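You operate a simulated robot arm through the tools that you are given. There is no shell and no other tool.

You run a simulated robot arm. Do the job below in one go: nothing can be reset, and whatever is moved stays where it is left.

Task
Move the grey plug lead to its own clamp and tug it.
Fine: its own clamp is the one of its colour; open the wrong clamp and leave it open, draw the lead out, push it home in its own clamp, close the lever, pull till the window turns green; leave the other plug leads alone.
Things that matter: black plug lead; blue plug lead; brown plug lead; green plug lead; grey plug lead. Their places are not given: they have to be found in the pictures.

The check looks at the end state, three seconds after you hand in, the way a careful person would. Anything else that was tipped, shoved, dropped, spilled or broken makes it a failure.

Robot
A 7-joint arm with a two-finger parallel gripper, fixed in place. Base frame: the origin is on the floor under the middle of its stand, x ahead of it, y to its left, z up. Units: cm, rad, N and s.
It reaches about 105.8 cm from its shoulder. Its first joint turns from -2.897 to 2.897 rad. Payload 4.4 kg.
The TCP is the grasp point between the finger pads, 2.3 cm short of the fingertips. In the tool frame z runs along the fingers and y along their closing line. The gripper opens to 9.4 cm. The fingers are 3.8 cm wide and 1 cm thick; the gripper's body (5.4 by 9.6 cm) begins 3.9 cm behind the TCP.
Orientation is that of the tool frame in the base frame, as a unit quaternion [x, y, z, w]. With the fingers straight down and closing along the base's y, the tool's x points along the base's -x, its y along +y and its z along -z.

Tools
- The arm moves only by the tool servo_tool. Its arguments are lists of equal length, an entry for each row: "dp": the shift along the base's x, y, z in cm, a list of three; "rot": the turn, a rotation vector about the base's x, y, z in rad, a list of three; "gripper": the closure, from 0 (fully open) to 1 (shut). In form: {"dp": [[tx, ty, tz], ...], "rot": [[rx, ry, rz], ...], "gripper": [gripper, ...]}. A call has 1 to 20 rows; each row is the pose to reach, as a shift and turn from the pose commanded when the call began. Rows are played at 5 a second. More than 5 cm and 0.15 rad between two rows, or a gripper value outside its range, and nothing of the call is played. A pose out of reach is approached as far as the arm can. The call stops where the force on the tool passes 40 N (or 10 N more than at its start, if that is more) or the arm is blocked; 0.2 s more then pass. Each finger travels about 10.8 cm/s and halts on what it meets, pressing with about 25 N; the grip force reading is that of the motor and also rises with nothing between the fingers. The clock runs only during rows and for 0.2 s after the last one: add rows that repeat a pose to give the fingers time. It gives the time, the measured TCP pose, the force on the tool (base axes), the opening and the grip force at its end, in the units of the frame above (readings bear some noise), with the torque about the TCP (base axes, N m) and any sound that the robot's microphone picked up, and new pictures: "pictures" is both (left out), scene, wrist or none.
- Cameras (640 x 400 px; columns grow to the right, rows downward): "scene" is fixed at [21.99, -64.89, 152.03]; the picture's right is [0.81, -0.59, 0.00], its down [-0.37, -0.50, -0.78] and it looks along [0.46, 0.63, -0.62] (base axes); focal length 366 px, centre (320, 200). "wrist" rides on the gripper at [8.6, 1.6, -7.4] in the tool frame; the picture's right is [-0.18, 0.98, 0.00], its down [-0.58, -0.11, -0.81] and it looks along [-0.79, -0.15, 0.59] (tool axes); focal length 243 px, centre (320, 200).
- probe_pixels(camera, pixels): for up to 12 pixels [column, row] of the newest picture of that camera ("zoom" is the newest enlarged one), the place [x, y, z] in the base frame of the surface seen there, good to about 0.2 cm. The clock stands still meanwhile.
- enlarge(camera, box): a new picture of the part [left, top, right, bottom] of that camera's present view, enlarged. The clock stands still meanwhile.
- sign_off(): hands the job in; it is judged then, once.

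Leave the gripper open and the arm clear of the work at the hand-in unless told otherwise.

The tools are called after "Request:" by a JSON object that holds its "op" and its "data". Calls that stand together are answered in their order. servo_tool: Moves the arm, as the interface text tells. Its arguments: {"type":"object","properties":{"dp":{"type":"array"},"rot":{"type":"array"},"gripper":{"type":"array"},"pictures":{"type":"string","enum":["both","scene","wrist","none"]}},"required":["dp","rot","gripper"]} The other tools are called the same way: probe_pixels (camera, pixels) gives the place of the surface under pixels of a picture; enlarge (camera, box) takes an enlarged picture of a part of a camera's view; sign_off () hands the job in.

At the start:

```text
t: 0.0
eef_pos: [54.01, 10.98, 113.83]
orientation: [0.0, 1.0, 0.0, 0.0]
wrist_force: [-0.5, 0.2, -0.3]
moment: [0.0, 0.01, 0.03]
opening: 9.42
grasp_force: 0.1
```

scene: 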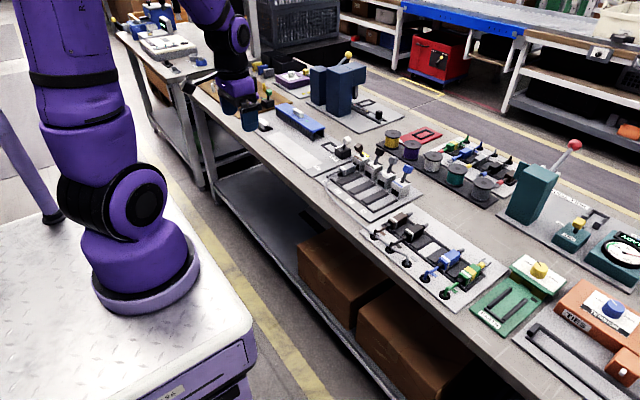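
wrist: 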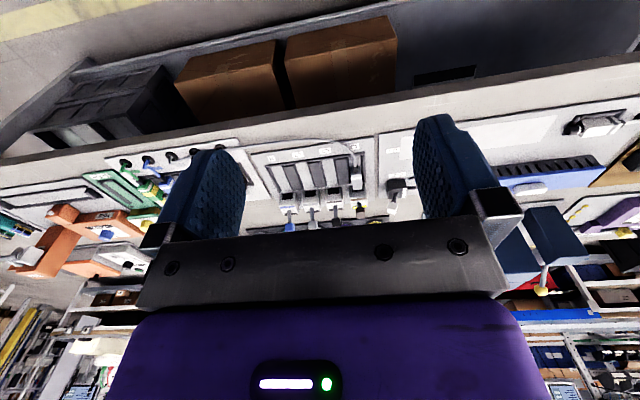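

I see a bench with several stations. Around (430,260) in the scene is a plate with clamps and coloured leads; around (375,185) is another. I'll enlarge these regions first.

Request:
{"op": "enlarge", "data": {"camera": "scene", "box": [350, 200, 510, 300]}}

Request:
{"op": "enlarge", "data": {"camera": "scene", "box": [310, 120, 470, 220]}}

```text
4.00 times, centred on (430, 250) of scene
```

zoom: 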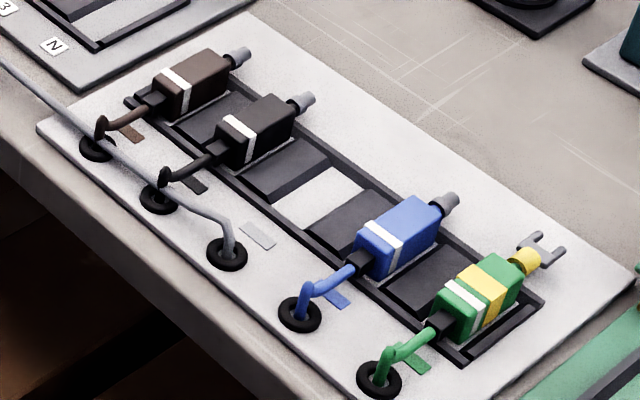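

```text
4.00 times, centred on (390, 170) of scene
```

zoom: 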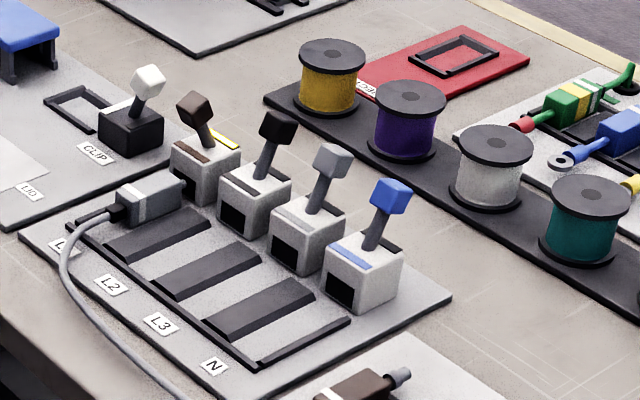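

The grey lead is plugged in the first clamp (L1, brown lever); the grey-levered clamp is third (L3). I'll probe places on these in the zoom picture.

Request:
{"op": "probe_pixels", "data": {"camera": "zoom", "pixels": [[195, 104], [278, 123], [331, 155], [391, 192], [188, 153], [248, 184], [295, 220], [345, 250], [150, 192], [120, 208], [133, 215], [75, 240]]}}

Request:
{"op": "probe_pixels", "data": {"camera": "zoom", "pixels": [[60, 245], [215, 370], [440, 297], [160, 270], [200, 190], [232, 216], [283, 255], [338, 290], [245, 262], [290, 300], [335, 330], [110, 290]]}}

```text
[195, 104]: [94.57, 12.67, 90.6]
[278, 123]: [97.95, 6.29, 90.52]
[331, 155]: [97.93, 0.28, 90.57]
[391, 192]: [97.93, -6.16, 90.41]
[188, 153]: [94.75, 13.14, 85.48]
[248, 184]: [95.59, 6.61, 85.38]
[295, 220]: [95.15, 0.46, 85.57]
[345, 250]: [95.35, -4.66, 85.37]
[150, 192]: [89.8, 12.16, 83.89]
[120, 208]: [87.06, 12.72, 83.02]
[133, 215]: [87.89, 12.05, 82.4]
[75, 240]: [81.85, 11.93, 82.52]
```

```text
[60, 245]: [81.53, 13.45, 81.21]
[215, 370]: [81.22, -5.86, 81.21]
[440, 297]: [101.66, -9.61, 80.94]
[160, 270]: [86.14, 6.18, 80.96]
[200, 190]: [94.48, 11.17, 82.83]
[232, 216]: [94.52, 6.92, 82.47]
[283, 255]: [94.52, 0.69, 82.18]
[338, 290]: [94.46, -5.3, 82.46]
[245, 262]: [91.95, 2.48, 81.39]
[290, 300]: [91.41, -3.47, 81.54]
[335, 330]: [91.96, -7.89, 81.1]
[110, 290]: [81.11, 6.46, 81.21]
```

Clamps sit at about y = 12.5, 6.5, 0.3, -5.5 with their fronts at x≈94.5. The brown lever leans towards the robot (closed) and the others lean away (open). I'll bring the wrist camera nearer for a better look, staying high.

Request:
{"op": "servo_tool", "data": {"dp": [[4, 0, 0], [8, 0, -2], [12, -1, -5], [16, -2, -8], [19, -3, -11], [19, -3, -11]], "rot": [[0, 0, 0], [0, 0, 0], [0, 0, 0], [0, 0, 0], [0, 0, 0], [0, 0, 0]], "gripper": [0, 0, 0, 0, 0, 0]}}

```text
refused: row 3 steps farther than a row can; nothing moved
```

Row 3 was slightly over 5 cm; I'll use smaller steps.

Request:
{"op": "servo_tool", "data": {"dp": [[4, 0, 0], [8, 0, -2], [11, -1, -5], [14, -2, -8], [17, -3, -10.5], [19, -3, -12], [19, -3, -12]], "rot": [[0, 0, 0], [0, 0, 0], [0, 0, 0], [0, 0, 0], [0, 0, 0], [0, 0, 0], [0, 0, 0]], "gripper": [0, 0, 0, 0, 0, 0, 0]}}

```text
t: 1.6
eef_pos: [72.97, 7.88, 101.98]
orientation: [0.0, 1.0, 0.0, 0.001]
wrist_force: [-0.3, 0.3, 0.9]
moment: [-0.02, -0.01, 0.01]
opening: 9.4
grasp_force: 0.1
```

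scene: 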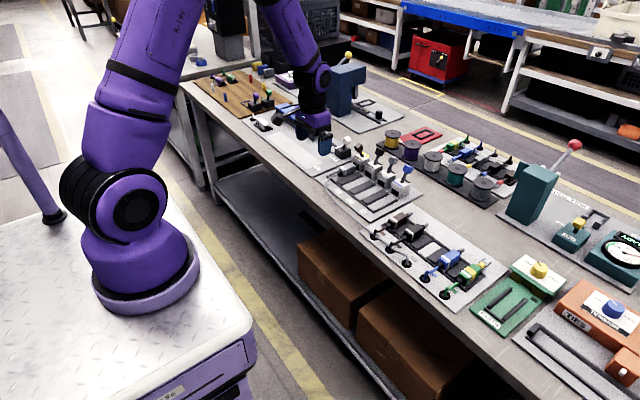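
wrist: 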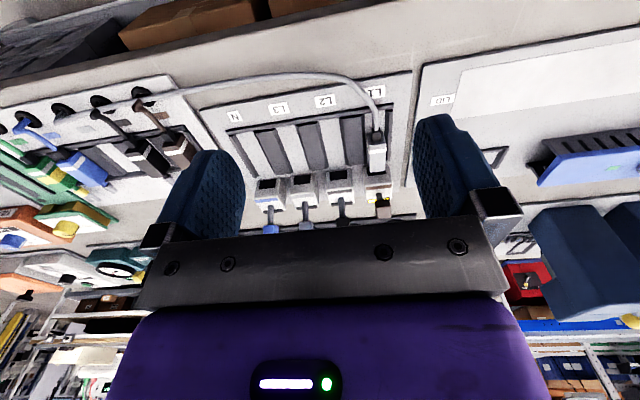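

The clamps show around (270–380,190) of the wrist picture. I'll enlarge both views.

Request:
{"op": "enlarge", "data": {"camera": "wrist", "box": [220, 60, 420, 240]}}

Request:
{"op": "enlarge", "data": {"camera": "scene", "box": [340, 130, 420, 180]}}

Request:
{"op": "enlarge", "data": {"camera": "scene", "box": [320, 155, 420, 220]}}

```text
2.22 times, centred on (320, 150) of wrist
```

zoom: 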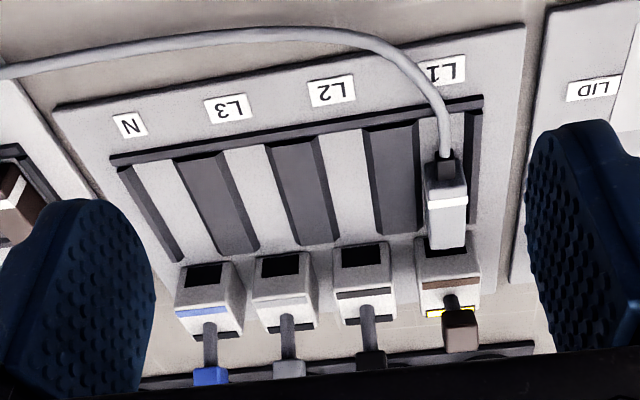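

```text
8.00 times, centred on (380, 155) of scene
```

zoom: 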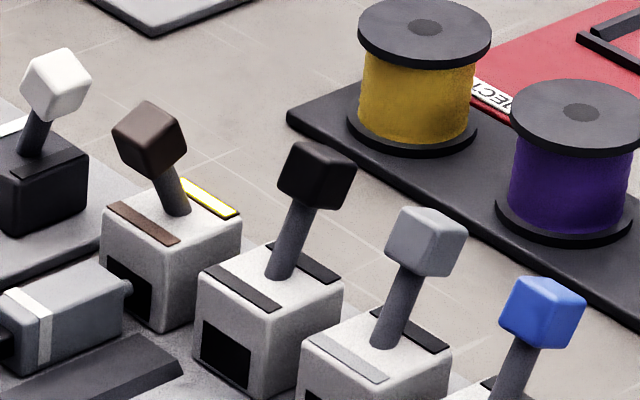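

```text
6.15 times, centred on (370, 188) of scene
```

zoom: 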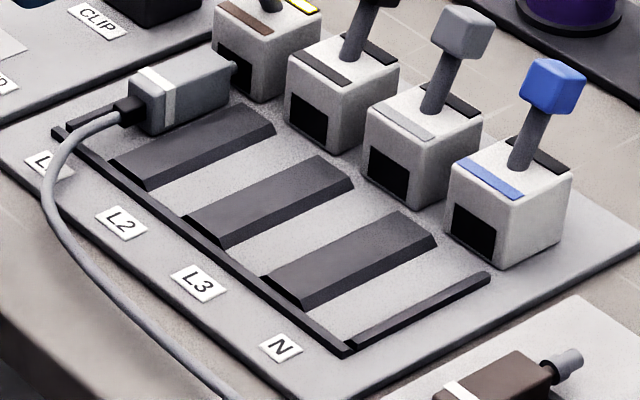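

The window is the strip at the rear of each clamp's top: yellow on the brown clamp now, black on the others. I'll probe the plug outline, dividers and lever parts in the last zoom picture.

Request:
{"op": "probe_pixels", "data": {"camera": "zoom", "pixels": [[150, 78], [185, 52], [222, 72], [165, 95], [158, 130], [228, 92], [138, 100], [128, 108], [233, 65], [190, 150], [235, 120], [150, 165]]}}

Request:
{"op": "probe_pixels", "data": {"camera": "zoom", "pixels": [[436, 105], [430, 108], [465, 15], [465, 45], [448, 35], [482, 45], [453, 65], [400, 118], [445, 92], [390, 165], [368, 130], [100, 118]]}}

Request:
{"op": "probe_pixels", "data": {"camera": "zoom", "pixels": [[370, 150], [408, 162], [372, 183], [405, 205], [375, 205], [440, 190], [470, 130], [260, 95], [250, 25], [285, 30], [330, 225], [55, 130]]}}

```text
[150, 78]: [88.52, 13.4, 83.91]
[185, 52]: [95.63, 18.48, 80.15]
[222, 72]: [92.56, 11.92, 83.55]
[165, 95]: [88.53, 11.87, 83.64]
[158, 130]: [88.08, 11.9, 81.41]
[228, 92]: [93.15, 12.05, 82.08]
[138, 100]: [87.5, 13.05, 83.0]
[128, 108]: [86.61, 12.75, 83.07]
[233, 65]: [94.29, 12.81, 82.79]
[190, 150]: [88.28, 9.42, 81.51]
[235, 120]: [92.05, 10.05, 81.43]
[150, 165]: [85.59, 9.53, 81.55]
```

```text
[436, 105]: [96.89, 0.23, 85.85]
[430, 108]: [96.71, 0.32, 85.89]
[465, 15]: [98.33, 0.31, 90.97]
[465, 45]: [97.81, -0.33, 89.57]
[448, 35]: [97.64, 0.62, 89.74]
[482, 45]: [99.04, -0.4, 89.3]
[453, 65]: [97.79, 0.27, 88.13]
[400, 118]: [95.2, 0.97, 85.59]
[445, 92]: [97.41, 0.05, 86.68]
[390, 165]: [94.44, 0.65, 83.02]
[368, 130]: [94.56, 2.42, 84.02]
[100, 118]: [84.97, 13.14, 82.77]
```

```text
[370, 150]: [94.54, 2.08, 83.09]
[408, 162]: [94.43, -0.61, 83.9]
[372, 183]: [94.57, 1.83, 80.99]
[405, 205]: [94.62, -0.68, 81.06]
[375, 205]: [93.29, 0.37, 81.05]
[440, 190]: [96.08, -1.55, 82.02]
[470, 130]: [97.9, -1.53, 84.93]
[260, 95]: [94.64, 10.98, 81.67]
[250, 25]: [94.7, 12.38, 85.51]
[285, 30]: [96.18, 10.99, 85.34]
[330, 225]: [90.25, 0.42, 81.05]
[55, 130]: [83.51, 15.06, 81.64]
```

I'll check the surroundings (CLIP block, spools) and the lever cap extents before approaching.

Request:
{"op": "enlarge", "data": {"camera": "scene", "box": [330, 130, 410, 180]}}

Request:
{"op": "probe_pixels", "data": {"camera": "zoom", "pixels": [[135, 85], [120, 200], [170, 190], [205, 130], [230, 110], [215, 165], [265, 150], [245, 165], [275, 205], [180, 260], [260, 290], [315, 240]]}}

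Request:
{"op": "probe_pixels", "data": {"camera": "zoom", "pixels": [[500, 30], [500, 70], [600, 110], [430, 120], [370, 115], [400, 300], [395, 185], [430, 190], [370, 190], [475, 245], [510, 215], [545, 245]]}}

```text
8.00 times, centred on (370, 155) of scene
```

zoom: 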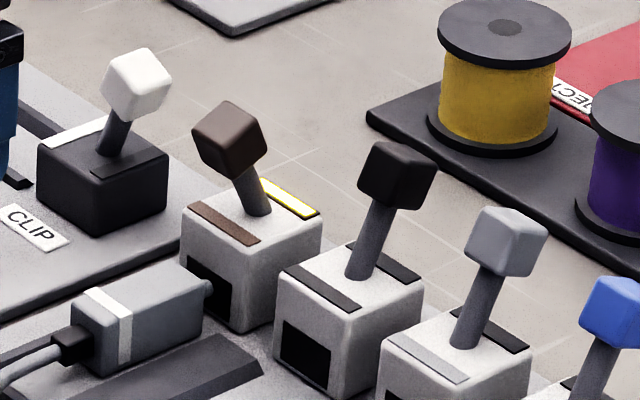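

```text
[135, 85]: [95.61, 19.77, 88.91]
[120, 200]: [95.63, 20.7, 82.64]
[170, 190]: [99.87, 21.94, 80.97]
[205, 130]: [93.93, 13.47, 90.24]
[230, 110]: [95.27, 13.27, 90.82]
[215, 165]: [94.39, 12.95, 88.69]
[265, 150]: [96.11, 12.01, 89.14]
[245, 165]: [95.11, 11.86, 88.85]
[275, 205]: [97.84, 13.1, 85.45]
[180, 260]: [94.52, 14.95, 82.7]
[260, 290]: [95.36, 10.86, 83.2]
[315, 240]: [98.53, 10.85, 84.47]
```

```text
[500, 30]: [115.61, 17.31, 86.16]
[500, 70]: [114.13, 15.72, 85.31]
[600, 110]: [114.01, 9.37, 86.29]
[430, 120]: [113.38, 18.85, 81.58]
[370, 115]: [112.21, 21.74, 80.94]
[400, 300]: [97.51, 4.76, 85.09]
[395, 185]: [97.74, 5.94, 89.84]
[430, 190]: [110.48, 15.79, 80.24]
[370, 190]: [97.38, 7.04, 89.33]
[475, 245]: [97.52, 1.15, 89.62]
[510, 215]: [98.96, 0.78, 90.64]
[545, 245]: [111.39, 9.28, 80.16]
```

Brown cap spans x≈93.9–96.1, y≈11.8–13.7, z≈88.7–91. The CLIP block and spools are clear of my path. Next I close the fingers and move to just in front of the brown lever's cap at about [89, 12.85, 91.3].

Request:
{"op": "servo_tool", "data": {"dp": [[4, 1.5, 0], [8, 3, 0], [12, 4.5, 0], [15, 4.97, -3], [16, 4.97, -7], [16, 4.97, -10.7], [16, 4.97, -10.7]], "rot": [[0, 0, 0], [0, 0, 0], [0, 0, 0], [0, 0, 0], [0, 0, 0], [0, 0, 0], [0, 0, 0]], "gripper": [0.5, 1, 1, 1, 1, 1, 1]}}

```text
t: 3.2
eef_pos: [88.77, 13.0, 91.35]
orientation: [0.0, 1.0, 0.0, 0.0]
wrist_force: [-0.4, -0.9, 0.5]
moment: [0.01, 0.03, 0.01]
opening: 0.01
grasp_force: 24.9
```

scene: 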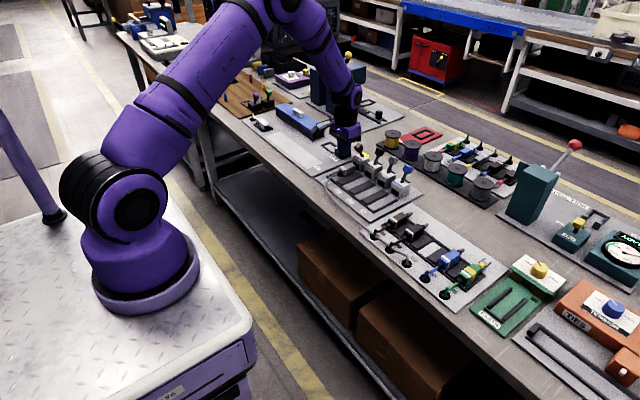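
wrist: 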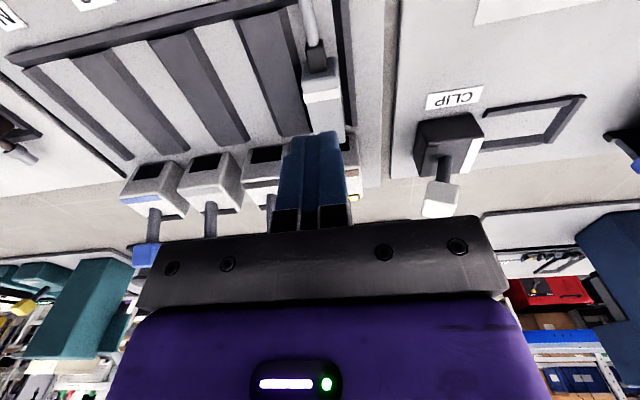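

The fingers are closed just in front of the brown cap. Now I push along +x in small steps to swing the lever open.

Request:
{"op": "servo_tool", "data": {"dp": [[1, -0.1, 0], [2, -0.1, 0], [3, -0.1, 0], [3.6, -0.1, 0], [4.2, -0.1, 0], [4.8, -0.1, 0], [5.4, -0.1, 0], [6.0, -0.1, 0], [6.5, -0.1, 0]], "rot": [[0, 0, 0], [0, 0, 0], [0, 0, 0], [0, 0, 0], [0, 0, 0], [0, 0, 0], [0, 0, 0], [0, 0, 0], [0, 0, 0]], "gripper": [1, 1, 1, 1, 1, 1, 1, 1, 1]}}

```text
t: 5.2
eef_pos: [95.52, 12.66, 91.07]
orientation: [0.001, 1.0, 0.0, 0.0]
wrist_force: [-4.8, 0.7, 1.5]
moment: [0.0, 0.09, -0.04]
opening: 0.0
grasp_force: 25.1
```

scene: 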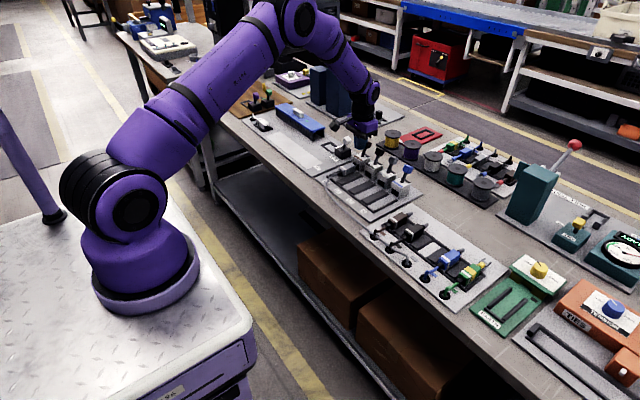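
wrist: 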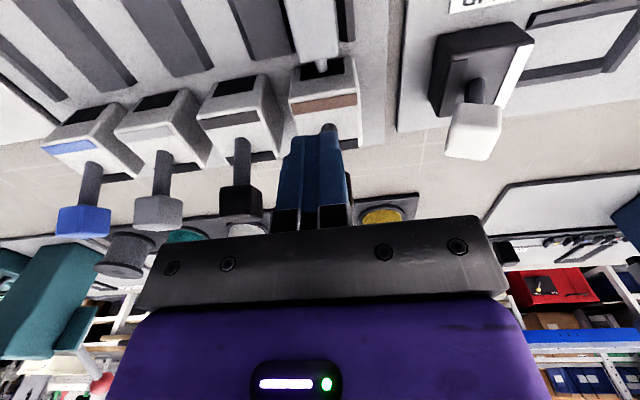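

The arm reached x=95.5 with a mild push-back of 4.8 N. I'll check the lever in an enlarged scene view.

Request:
{"op": "enlarge", "data": {"camera": "scene", "box": [330, 130, 410, 180]}}

```text
8.00 times, centred on (370, 155) of scene
```

zoom: 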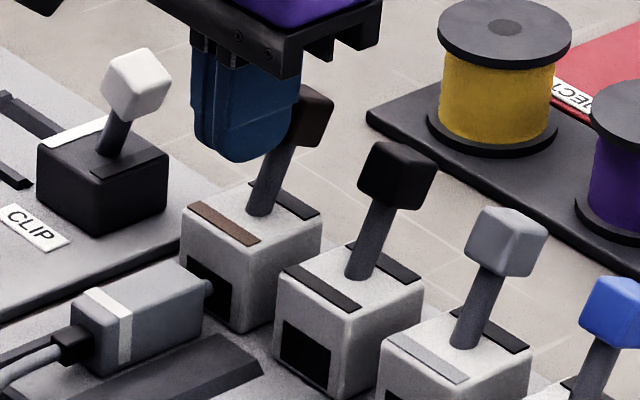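

The brown clamp's window went black, so it has opened. I'll push a bit further to be sure the lever rests at its open stop, then back off.

Request:
{"op": "servo_tool", "data": {"dp": [[0.3, 0, 0], [0.6, 0, 0], [0.6, 0, 0]], "rot": [[0, 0, 0], [0, 0, 0], [0, 0, 0]], "gripper": [1, 1, 1]}}

Request:
{"op": "enlarge", "data": {"camera": "scene", "box": [330, 130, 410, 180]}}

```text
t: 5.8
eef_pos: [95.5, 12.66, 91.21]
orientation: [0.001, 1.0, -0.001, -0.005]
wrist_force: [-22.7, -4.8, 15.8]
moment: [-0.06, 0.21, -0.14]
opening: 0.0
grasp_force: 25.5
stopped in row 2: the force on the tool passed its limit at 45 N (the readings are from after the stop); the commanded pose is now the measured one
```

scene: 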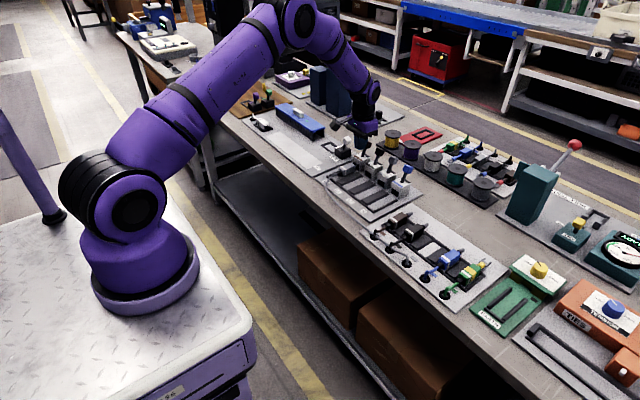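
wrist: 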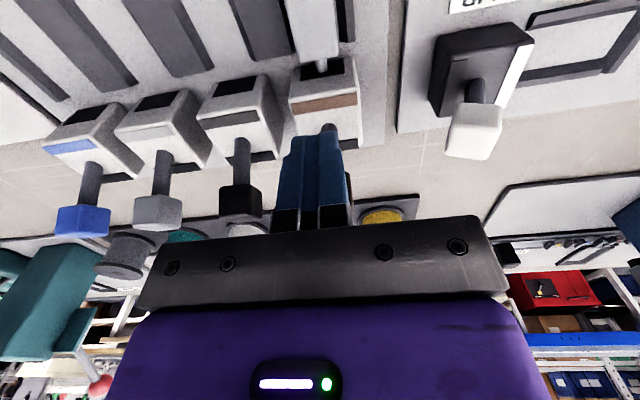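

```text
8.00 times, centred on (370, 155) of scene
```

zoom: 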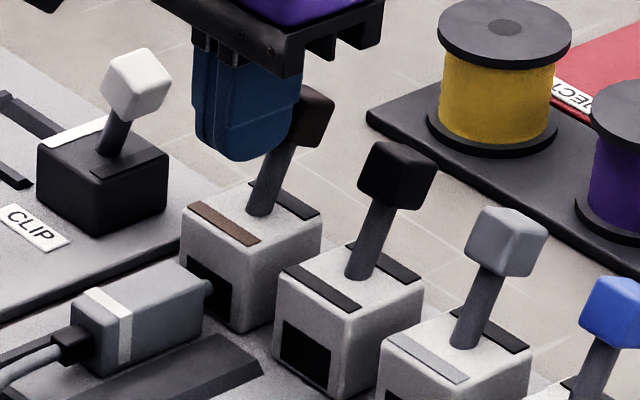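

The lever is at its open stop and the window is dark. I'll back off in -x, rise, and open the fingers partly for a close look at the plug.

Request:
{"op": "servo_tool", "data": {"dp": [[-2, 0, 0], [-5, 0, 1], [-9, 0, 3], [-13, 0, 4], [-16, 0, 5], [-16, 0, 5]], "rot": [[0, 0, 0], [0, 0, 0], [0, 0, 0], [0, 0, 0], [0, 0, 0], [0, 0, 0]], "gripper": [1, 1, 0.8, 0.6, 0.5, 0.5]}}

Request:
{"op": "enlarge", "data": {"camera": "wrist", "box": [160, 0, 480, 200]}}

Request:
{"op": "enlarge", "data": {"camera": "scene", "box": [330, 130, 410, 180]}}

```text
t: 7.2
eef_pos: [79.62, 12.79, 95.86]
orientation: [0.0, 1.0, -0.001, -0.004]
wrist_force: [0.2, -0.3, 0.2]
moment: [-0.02, -0.01, 0.03]
opening: 4.7
grasp_force: 0.0
```

scene: 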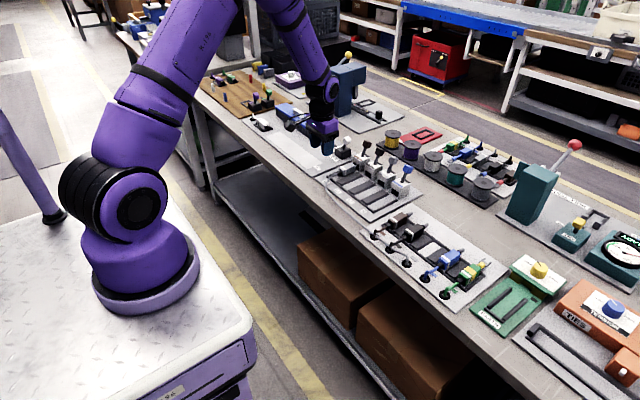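
wrist: 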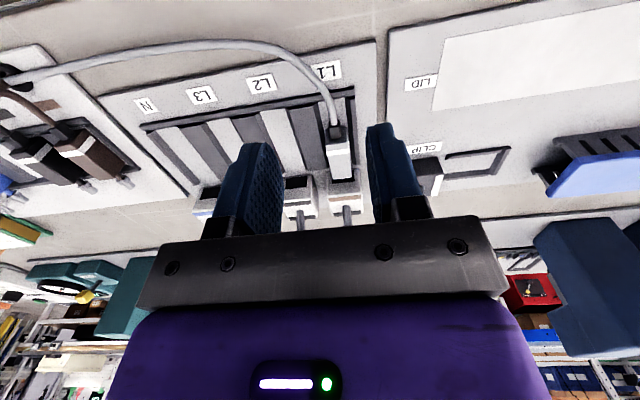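

```text
2.00 times, centred on (320, 100) of wrist
```

zoom: 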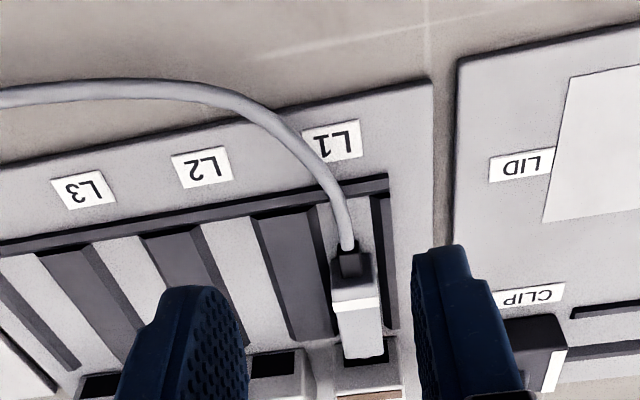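

```text
8.00 times, centred on (370, 155) of scene
```

zoom: 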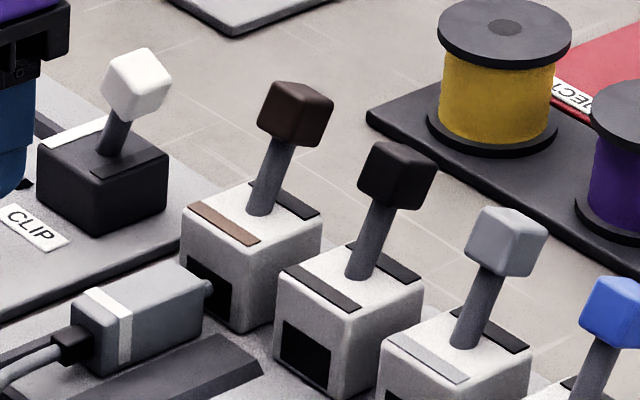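

The brown lever now leans away like the others and its window is dark. I'll probe the plug's top edges from the wrist picture to centre the grip.

Request:
{"op": "probe_pixels", "data": {"camera": "wrist", "pixels": [[328, 160], [339, 160], [349, 160], [330, 174], [341, 176], [350, 174], [327, 148], [348, 146], [326, 140], [346, 138], [335, 126], [324, 186]]}}

Request:
{"op": "enlarge", "data": {"camera": "wrist", "box": [300, 110, 380, 210]}}

```text
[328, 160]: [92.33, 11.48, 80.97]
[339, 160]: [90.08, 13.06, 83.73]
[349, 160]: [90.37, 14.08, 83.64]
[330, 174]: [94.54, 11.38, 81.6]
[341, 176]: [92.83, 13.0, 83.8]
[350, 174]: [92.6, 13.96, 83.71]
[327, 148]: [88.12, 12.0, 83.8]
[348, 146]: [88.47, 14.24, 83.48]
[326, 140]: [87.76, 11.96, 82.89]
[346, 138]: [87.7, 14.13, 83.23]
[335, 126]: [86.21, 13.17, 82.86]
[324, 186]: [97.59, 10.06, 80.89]
```

```text
4.00 times, centred on (340, 160) of wrist
```

zoom: 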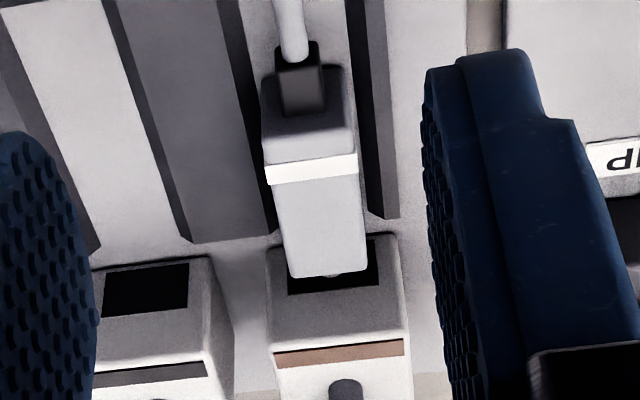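

The plug spans y≈12.0–14.1 (centre ≈13.05), x≈87.8–93.3, top z≈83.8. I'll move above it at [89.8, 13.0, 88.5] with the fingers at about 4.7 cm.

Request:
{"op": "servo_tool", "data": {"dp": [[4, 0.1, 0], [8, 0.2, -1], [10.2, 0.25, -4], [10.2, 0.25, -7.4], [10.2, 0.25, -7.4]], "rot": [[0, -0.004, 0], [0, -0.008, 0], [0, -0.008, 0], [0, -0.008, 0], [0, -0.008, 0]], "gripper": [0.5, 0.5, 0.5, 0.5, 0.5]}}

Request:
{"op": "enlarge", "data": {"camera": "wrist", "box": [220, 0, 460, 200]}}

Request:
{"op": "enlarge", "data": {"camera": "scene", "box": [320, 140, 400, 190]}}

```text
t: 8.4
eef_pos: [89.75, 12.98, 88.51]
orientation: [0.0, 1.0, -0.001, 0.0]
wrist_force: [-0.1, -0.7, 0.8]
moment: [-0.04, -0.02, -0.01]
opening: 4.7
grasp_force: 0.1
```

scene: 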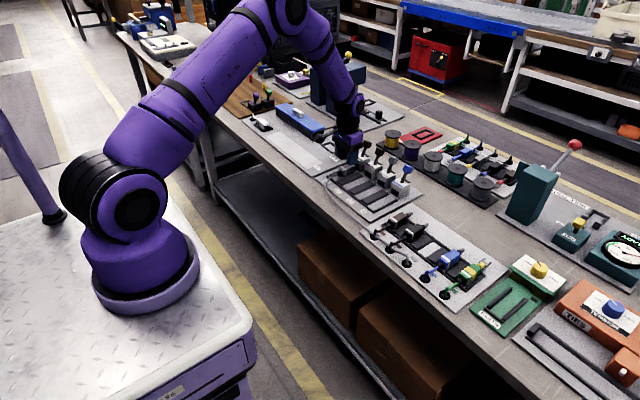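
wrist: 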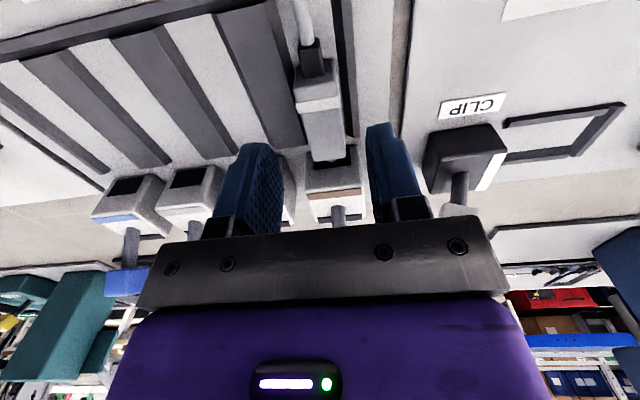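

```text
2.00 times, centred on (340, 100) of wrist
```

zoom: 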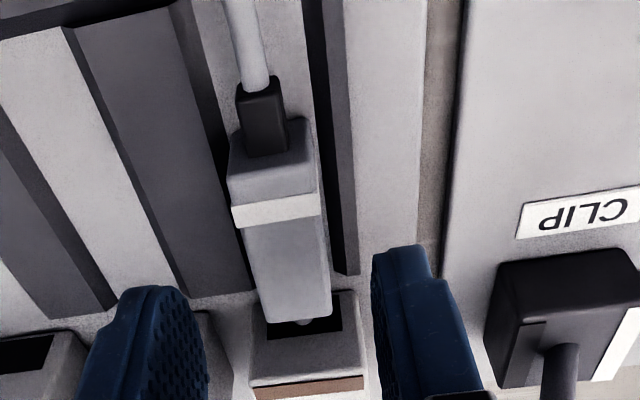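

```text
8.00 times, centred on (360, 165) of scene
```

zoom: 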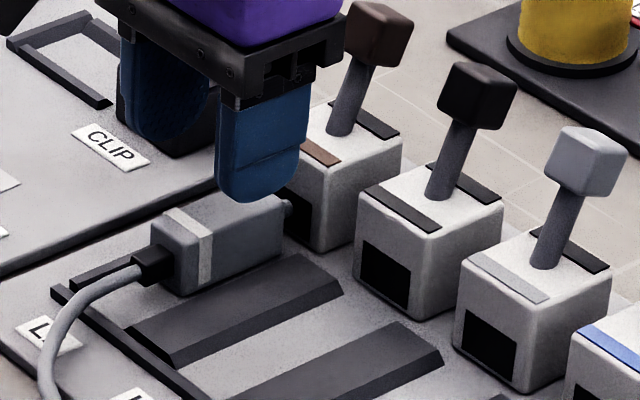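

The fingers straddle the plug. Before lowering, I'll probe the plug top and the clamp mouths from this wrist picture for their relative y offsets.

Request:
{"op": "probe_pixels", "data": {"camera": "wrist", "pixels": [[303, 130], [322, 130], [340, 130], [306, 145], [340, 145], [308, 178], [332, 178], [355, 178], [312, 162], [352, 160]]}}

Request:
{"op": "enlarge", "data": {"camera": "wrist", "box": [80, 140, 240, 240]}}

Request:
{"op": "probe_pixels", "data": {"camera": "wrist", "pixels": [[172, 172], [205, 172], [158, 195], [185, 197], [168, 182], [205, 182], [110, 180], [142, 180], [100, 200], [136, 205]]}}

```text
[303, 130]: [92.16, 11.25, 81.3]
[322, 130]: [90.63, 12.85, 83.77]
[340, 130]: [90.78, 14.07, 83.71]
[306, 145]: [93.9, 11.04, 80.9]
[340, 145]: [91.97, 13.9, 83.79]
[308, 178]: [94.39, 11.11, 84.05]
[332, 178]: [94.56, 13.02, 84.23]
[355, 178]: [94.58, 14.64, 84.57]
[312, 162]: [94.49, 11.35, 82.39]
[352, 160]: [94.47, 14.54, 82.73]
```

```text
4.00 times, centred on (160, 190) of wrist
```

zoom: 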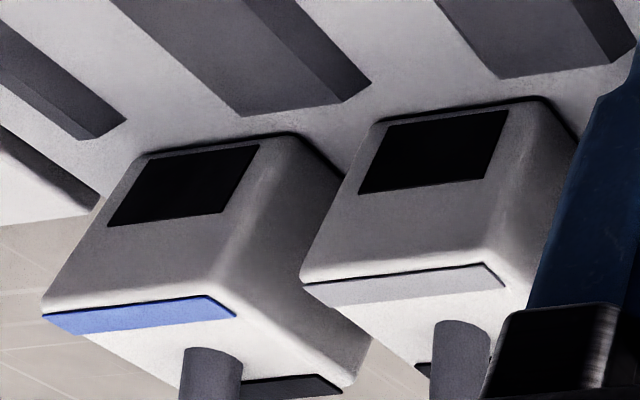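

```text
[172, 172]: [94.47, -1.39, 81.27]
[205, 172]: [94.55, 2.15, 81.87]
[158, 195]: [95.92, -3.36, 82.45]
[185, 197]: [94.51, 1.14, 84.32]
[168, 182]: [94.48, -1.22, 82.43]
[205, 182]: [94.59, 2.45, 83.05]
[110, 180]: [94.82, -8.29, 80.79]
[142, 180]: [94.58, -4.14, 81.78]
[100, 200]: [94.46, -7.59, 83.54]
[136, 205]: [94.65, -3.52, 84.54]
```

I'll probe the exact mouth corners of the grey clamp in this zoom, then compare to the brown clamp mouth.

Request:
{"op": "probe_pixels", "data": {"camera": "zoom", "pixels": [[392, 130], [502, 115], [364, 188], [480, 176], [156, 160], [252, 148], [116, 222], [222, 210], [310, 270], [505, 250], [60, 300], [215, 285]]}}

Request:
{"op": "enlarge", "data": {"camera": "wrist", "box": [260, 110, 400, 210]}}

```text
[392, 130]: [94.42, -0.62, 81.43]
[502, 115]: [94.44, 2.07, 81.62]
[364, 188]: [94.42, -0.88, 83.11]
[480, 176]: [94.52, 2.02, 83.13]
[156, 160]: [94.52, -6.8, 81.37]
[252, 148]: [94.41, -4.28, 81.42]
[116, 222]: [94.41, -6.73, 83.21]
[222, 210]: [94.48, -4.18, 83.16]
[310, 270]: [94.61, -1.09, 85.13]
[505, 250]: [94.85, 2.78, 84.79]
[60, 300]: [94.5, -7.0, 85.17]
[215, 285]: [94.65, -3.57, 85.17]
```

```text
4.00 times, centred on (330, 160) of wrist
```

zoom: 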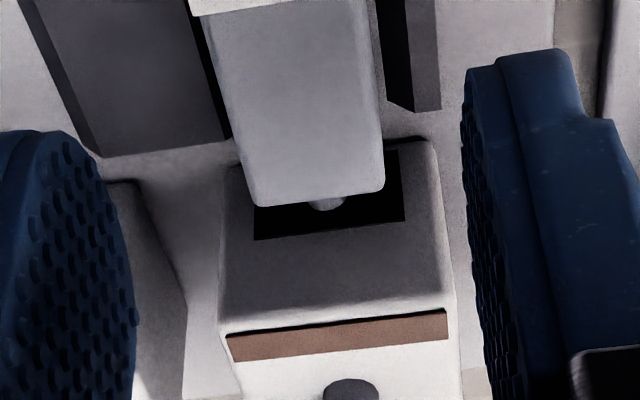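

Request:
{"op": "probe_pixels", "data": {"camera": "zoom", "pixels": [[260, 233], [398, 216], [258, 215], [398, 180], [230, 320], [442, 300], [327, 204], [240, 348], [440, 325], [240, 40], [365, 40], [310, 100]]}}

```text
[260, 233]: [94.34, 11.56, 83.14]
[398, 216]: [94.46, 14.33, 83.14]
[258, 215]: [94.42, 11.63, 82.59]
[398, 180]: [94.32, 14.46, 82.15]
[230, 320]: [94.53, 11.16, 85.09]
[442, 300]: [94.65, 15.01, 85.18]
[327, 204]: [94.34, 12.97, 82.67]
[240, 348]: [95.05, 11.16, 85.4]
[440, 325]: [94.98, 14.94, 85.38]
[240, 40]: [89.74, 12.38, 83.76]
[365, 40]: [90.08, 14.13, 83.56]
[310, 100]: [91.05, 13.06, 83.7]
```

Brown mouth centre y≈13.0; grey mouth centre y≈0.66; so the shift between them is about -12.35 in y. The plug is centred at y≈13. Now I lower to z≈84.3 and close on the plug.

Request:
{"op": "servo_tool", "data": {"dp": [[0.05, 0.02, -2], [0.05, 0.02, -3.4], [0.05, 0.02, -4.2], [0.05, 0.02, -4.2], [0.05, 0.02, -4.2], [0.05, 0.02, -4.2], [0.05, 0.02, -4.2]], "rot": [[0, 0, 0], [0, 0, 0], [0, 0, 0], [0, 0, 0], [0, 0, 0], [0, 0, 0], [0, 0, 0]], "gripper": [0.5, 0.5, 0.5, 0.7, 0.9, 0.9, 0.9]}}

Request:
{"op": "enlarge", "data": {"camera": "scene", "box": [320, 140, 400, 190]}}

```text
t: 10.0
eef_pos: [89.97, 13.03, 84.54]
orientation: [-0.001, 1.0, -0.001, 0.0]
wrist_force: [0.7, -0.5, 0.0]
moment: [-0.05, -0.01, 0.03]
opening: 2.32
grasp_force: 24.7
```

scene: 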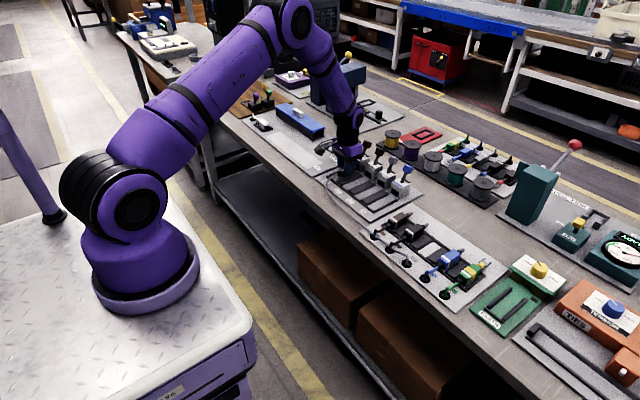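
wrist: 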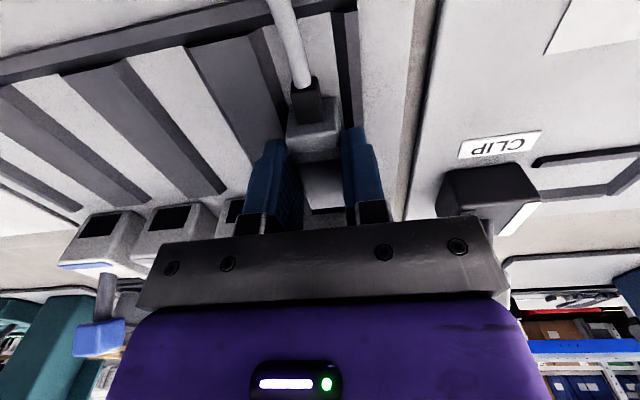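

```text
8.00 times, centred on (360, 165) of scene
```

zoom: 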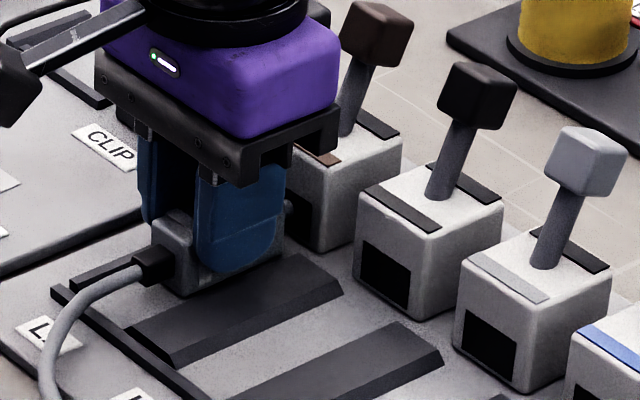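

The plug is gripped at opening 2.32 with 24.7 N. I'll draw it straight back in -x by 3 cm.

Request:
{"op": "servo_tool", "data": {"dp": [[-0.5, 0, 0], [-1, 0, 0], [-1.5, 0, 0], [-2, 0, 0], [-2.5, 0, 0], [-3, 0, 0], [-3, 0, 0]], "rot": [[0, 0, 0], [0, 0, 0], [0, 0, 0], [0, 0, 0], [0, 0, 0], [0, 0, 0], [0, 0, 0]], "gripper": [0.9, 0.9, 0.9, 0.9, 0.9, 0.9, 0.9]}}

Request:
{"op": "enlarge", "data": {"camera": "scene", "box": [310, 140, 410, 200]}}

```text
t: 11.6
eef_pos: [86.77, 12.84, 84.52]
orientation: [0.0, 1.0, 0.0, 0.001]
wrist_force: [0.3, 0.5, -0.3]
moment: [0.0, 0.02, -0.02]
opening: 2.32
grasp_force: 25.1
```

scene: 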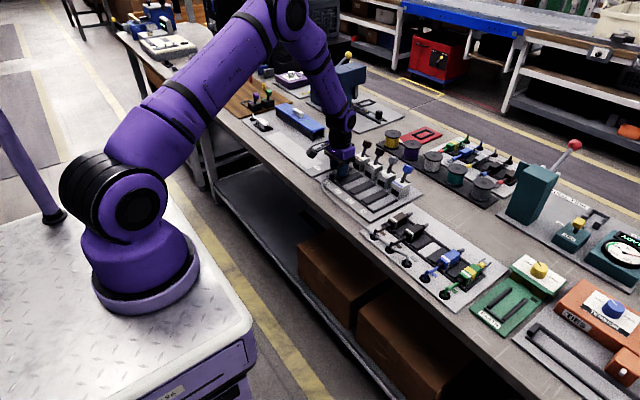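
wrist: 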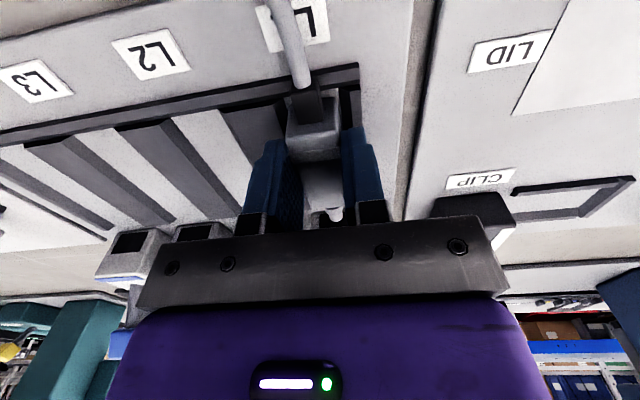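

```text
6.40 times, centred on (360, 170) of scene
```

zoom: 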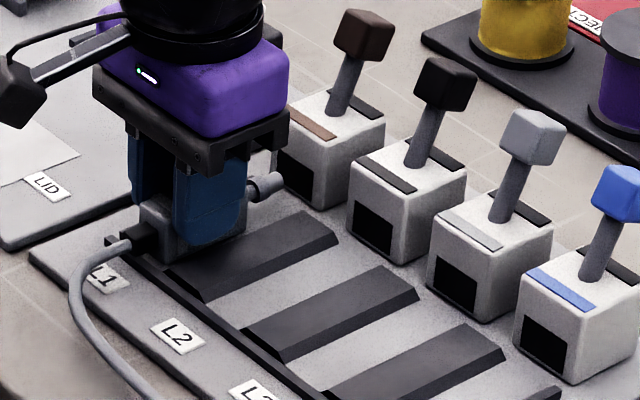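

The plug has come out with its nose visible. I'll probe the nose tip to confirm it's clear of the clamp.

Request:
{"op": "probe_pixels", "data": {"camera": "zoom", "pixels": [[278, 180], [266, 185], [255, 188], [247, 192], [240, 222], [155, 235], [145, 240], [160, 205]]}}

```text
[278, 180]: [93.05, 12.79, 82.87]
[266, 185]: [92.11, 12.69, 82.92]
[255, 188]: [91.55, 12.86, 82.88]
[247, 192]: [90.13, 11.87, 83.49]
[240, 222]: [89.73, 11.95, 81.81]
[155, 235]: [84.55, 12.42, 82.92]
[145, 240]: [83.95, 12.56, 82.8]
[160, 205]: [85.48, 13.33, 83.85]
```

The nose tip is at x≈93.2, clear of the clamp front at 94.5. I'll lift 2 cm and carry the plug to y≈0.66 in front of the grey clamp, keeping it about 0.5 cm further back.

Request:
{"op": "servo_tool", "data": {"dp": [[-0.3, 0, 1], [-0.5, 0, 2], [-0.5, -1.5, 2], [-0.5, -3.5, 2], [-0.5, -5.5, 2], [-0.5, -7.5, 2], [-0.5, -9.5, 2], [-0.5, -11.2, 2], [-0.5, -12.35, 2], [-0.5, -12.35, 2]], "rot": [[0, 0, 0], [0, 0, 0], [0, 0, 0], [0, 0, 0], [0, 0, 0], [0, 0, 0], [0, 0, 0], [0, 0, 0], [0, 0, 0], [0, 0, 0]], "gripper": [0.9, 0.9, 0.9, 0.9, 0.9, 0.9, 0.9, 0.9, 0.9, 0.9]}}

Request:
{"op": "enlarge", "data": {"camera": "scene", "box": [310, 150, 430, 225]}}

Request:
{"op": "enlarge", "data": {"camera": "wrist", "box": [220, 60, 420, 240]}}

```text
t: 13.8
eef_pos: [86.44, 0.54, 86.46]
orientation: [0.001, 1.0, 0.0, -0.001]
wrist_force: [-0.2, 0.4, 0.3]
moment: [0.0, -0.02, 0.01]
opening: 0.96
grasp_force: 0.1
```

scene: 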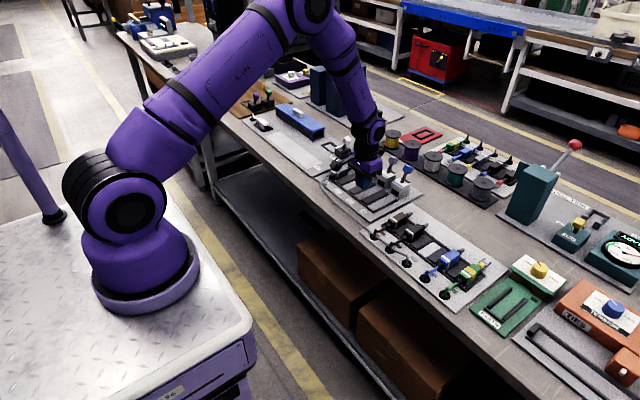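
wrist: 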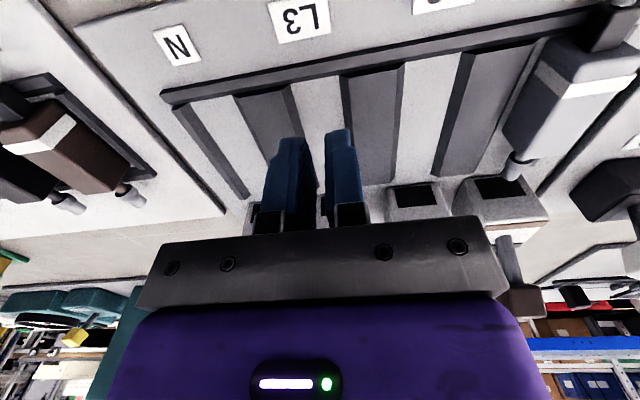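

```text
5.33 times, centred on (370, 188) of scene
```

zoom: 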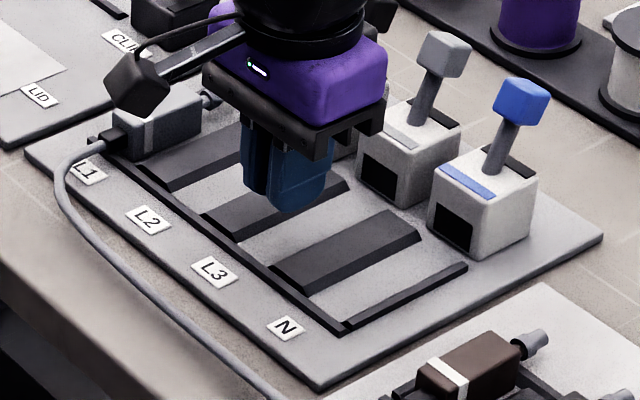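

```text
2.22 times, centred on (320, 150) of wrist
```

zoom: 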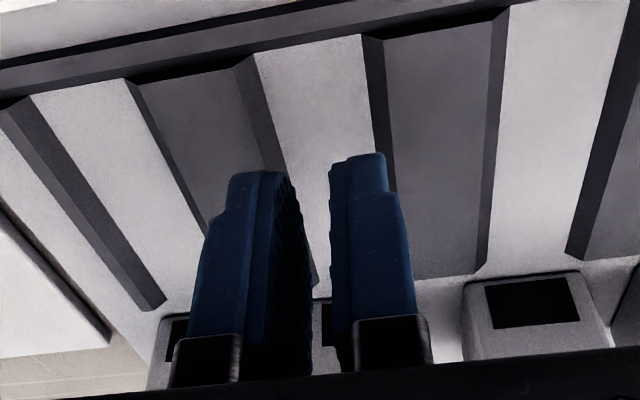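

The gripper reads 0.96 cm: the plug slipped out on the lift and is still in the L1 channel, in front of the brown clamp. I'll go back up a bit and look at how it lies now.

Request:
{"op": "servo_tool", "data": {"dp": [[-1, 0, 3], [-2, 2, 6], [-4, 5, 9], [-7, 8, 9.5], [-8, 11, 9.5], [-8, 12.3, 9.5], [-8, 12.3, 9.5]], "rot": [[0, 0, 0], [0, 0, 0], [0, 0, 0], [0, 0, 0], [0, 0, 0], [0, 0, 0], [0, 0, 0]], "gripper": [0.5, 0.5, 0.5, 0.5, 0.5, 0.5, 0.5]}}

Request:
{"op": "enlarge", "data": {"camera": "wrist", "box": [260, 60, 420, 160]}}

Request:
{"op": "enlarge", "data": {"camera": "scene", "box": [310, 145, 390, 195]}}

```text
t: 15.4
eef_pos: [78.6, 12.85, 96.05]
orientation: [0.0, 1.0, -0.001, 0.0]
wrist_force: [-0.3, 0.0, 0.2]
moment: [-0.03, -0.03, 0.0]
opening: 4.71
grasp_force: 0.2
```

scene: 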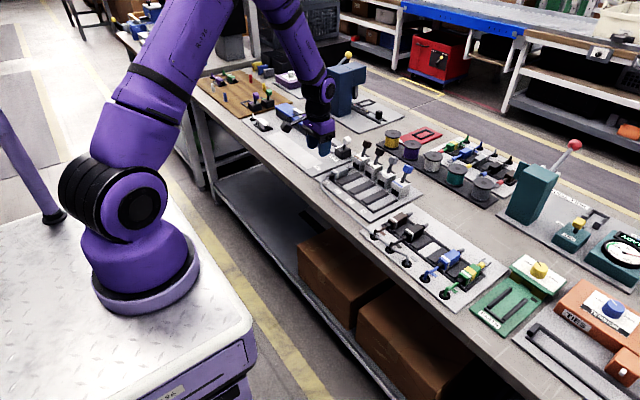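
wrist: 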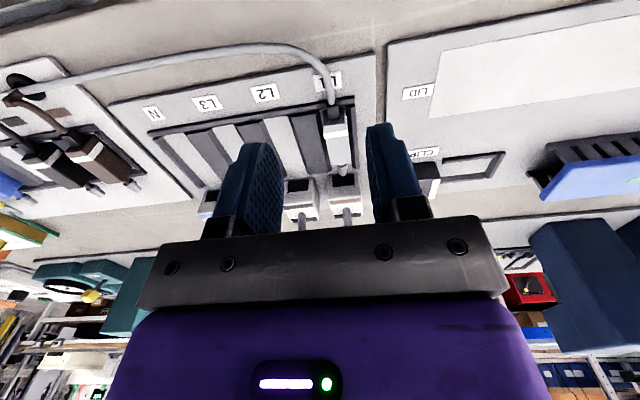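

```text
4.00 times, centred on (340, 110) of wrist
```

zoom: 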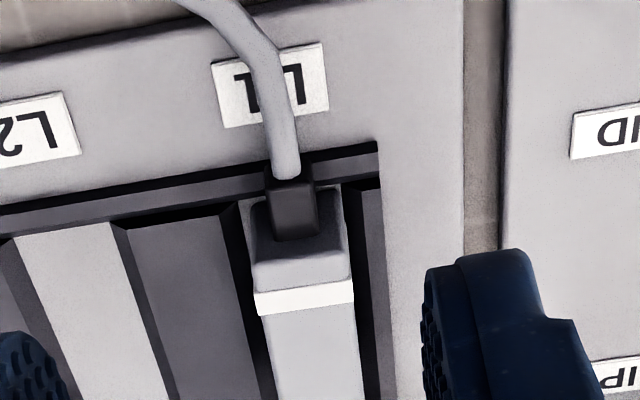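

```text
8.00 times, centred on (350, 170) of scene
```

zoom: 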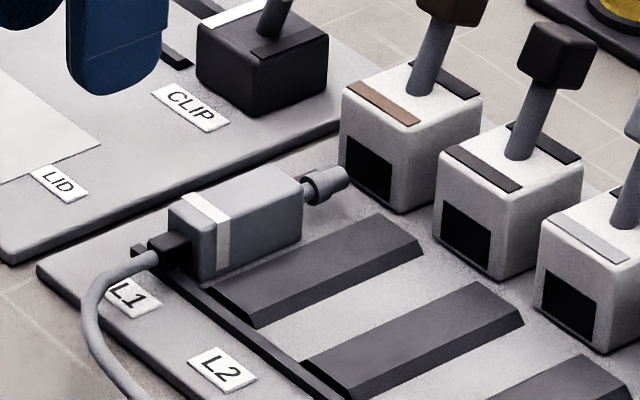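

The plug lies flat in the L1 channel, body about x 84.7–90.2. I'll measure it precisely before regripping lower and lifting slowly.

Request:
{"op": "probe_pixels", "data": {"camera": "zoom", "pixels": [[180, 215], [225, 240], [300, 215], [215, 275], [300, 195], [345, 180], [340, 172], [250, 185], [185, 190], [165, 250], [245, 300], [140, 250]]}}

Request:
{"op": "probe_pixels", "data": {"camera": "wrist", "pixels": [[326, 140], [347, 138], [329, 158], [350, 156], [338, 150], [324, 125], [345, 122], [340, 167], [320, 140], [353, 140], [316, 150], [354, 150]]}}

```text
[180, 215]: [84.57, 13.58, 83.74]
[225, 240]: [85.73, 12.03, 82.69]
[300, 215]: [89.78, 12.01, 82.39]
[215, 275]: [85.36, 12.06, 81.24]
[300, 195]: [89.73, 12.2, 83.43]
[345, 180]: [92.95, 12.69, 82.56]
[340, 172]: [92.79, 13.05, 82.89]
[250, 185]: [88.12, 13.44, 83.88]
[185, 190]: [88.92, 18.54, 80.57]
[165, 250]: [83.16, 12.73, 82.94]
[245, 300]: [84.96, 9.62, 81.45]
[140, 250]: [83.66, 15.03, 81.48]
```

```text
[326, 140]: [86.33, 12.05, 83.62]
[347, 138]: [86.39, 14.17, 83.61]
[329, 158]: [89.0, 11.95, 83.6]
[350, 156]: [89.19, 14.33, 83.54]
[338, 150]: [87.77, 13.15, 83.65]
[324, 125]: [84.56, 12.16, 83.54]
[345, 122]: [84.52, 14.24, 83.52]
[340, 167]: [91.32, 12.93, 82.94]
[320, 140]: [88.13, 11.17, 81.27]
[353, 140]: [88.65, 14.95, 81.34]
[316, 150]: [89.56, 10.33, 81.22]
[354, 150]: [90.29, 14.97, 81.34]
```

The plug is now x≈84.6–89.9, y≈12.0–14.25, top 83.7. I'll regrip deeper, with the TCP at about [87.0, 13.1, 84.05] so the tips are just above the dividers (81.5), then close.

Request:
{"op": "servo_tool", "data": {"dp": [[4, 0.1, -2], [7, 0.25, -5], [8.4, 0.25, -8], [8.4, 0.25, -10.5], [8.4, 0.25, -11.5], [8.4, 0.25, -11.5], [8.4, 0.25, -11.5]], "rot": [[0, 0, 0], [0, 0, 0], [0, 0, 0], [0, 0, 0], [0, 0, 0], [0, 0, 0], [0, 0, 0]], "gripper": [0.5, 0.5, 0.5, 0.5, 0.5, 0.5, 0.5], "pictures": "wrist"}}

```text
t: 17.0
eef_pos: [86.9, 13.32, 84.19]
orientation: [0.0, 1.0, -0.001, 0.0]
wrist_force: [-0.1, -0.3, 0.8]
moment: [-0.01, 0.01, 0.01]
opening: 4.71
grasp_force: 0.0
```

wrist: 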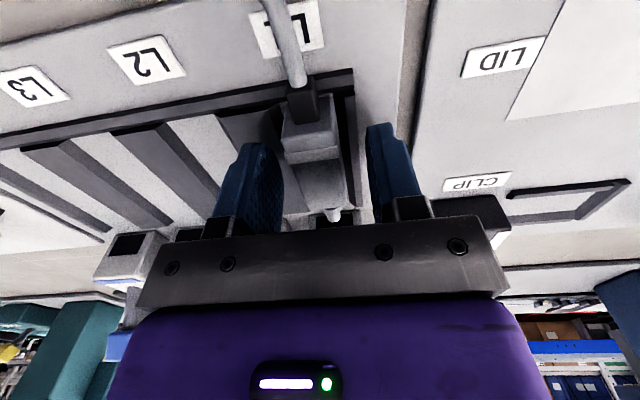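

No contact force. I'll lower another 0.4 cm watching the force, then close fully.

Request:
{"op": "servo_tool", "data": {"dp": [[0, 0, -0.2], [0, 0, -0.4], [0, 0, -0.4], [0, 0, -0.4], [0, 0, -0.4], [0, 0, -0.4]], "rot": [[0, 0, 0], [0, 0, 0], [0, 0, 0], [0, 0, 0], [0, 0, 0], [0, 0, 0]], "gripper": [0.5, 0.5, 0.7, 1, 1, 1], "pictures": "scene"}}

Request:
{"op": "enlarge", "data": {"camera": "scene", "box": [310, 145, 390, 195]}}

```text
t: 18.4
eef_pos: [86.82, 13.23, 83.95]
orientation: [0.0, 1.0, -0.001, 0.0]
wrist_force: [0.9, -4.2, 0.7]
moment: [-0.07, -0.02, -0.03]
opening: 2.35
grasp_force: 25.1
```

scene: 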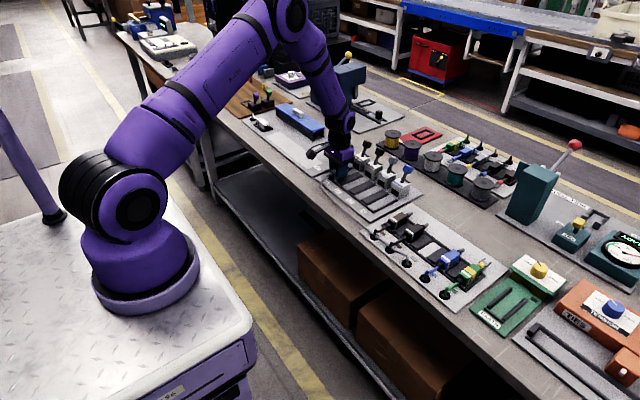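

```text
8.00 times, centred on (350, 170) of scene
```

zoom: 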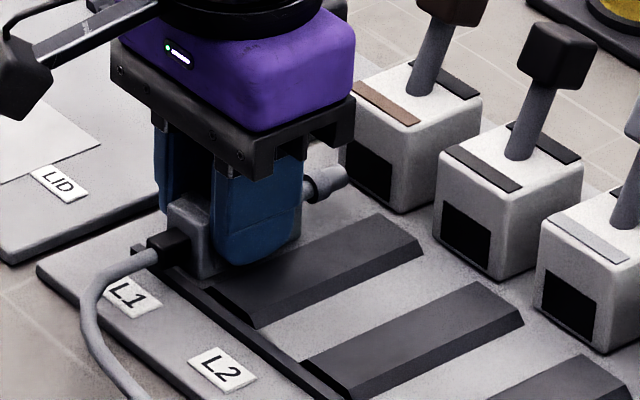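

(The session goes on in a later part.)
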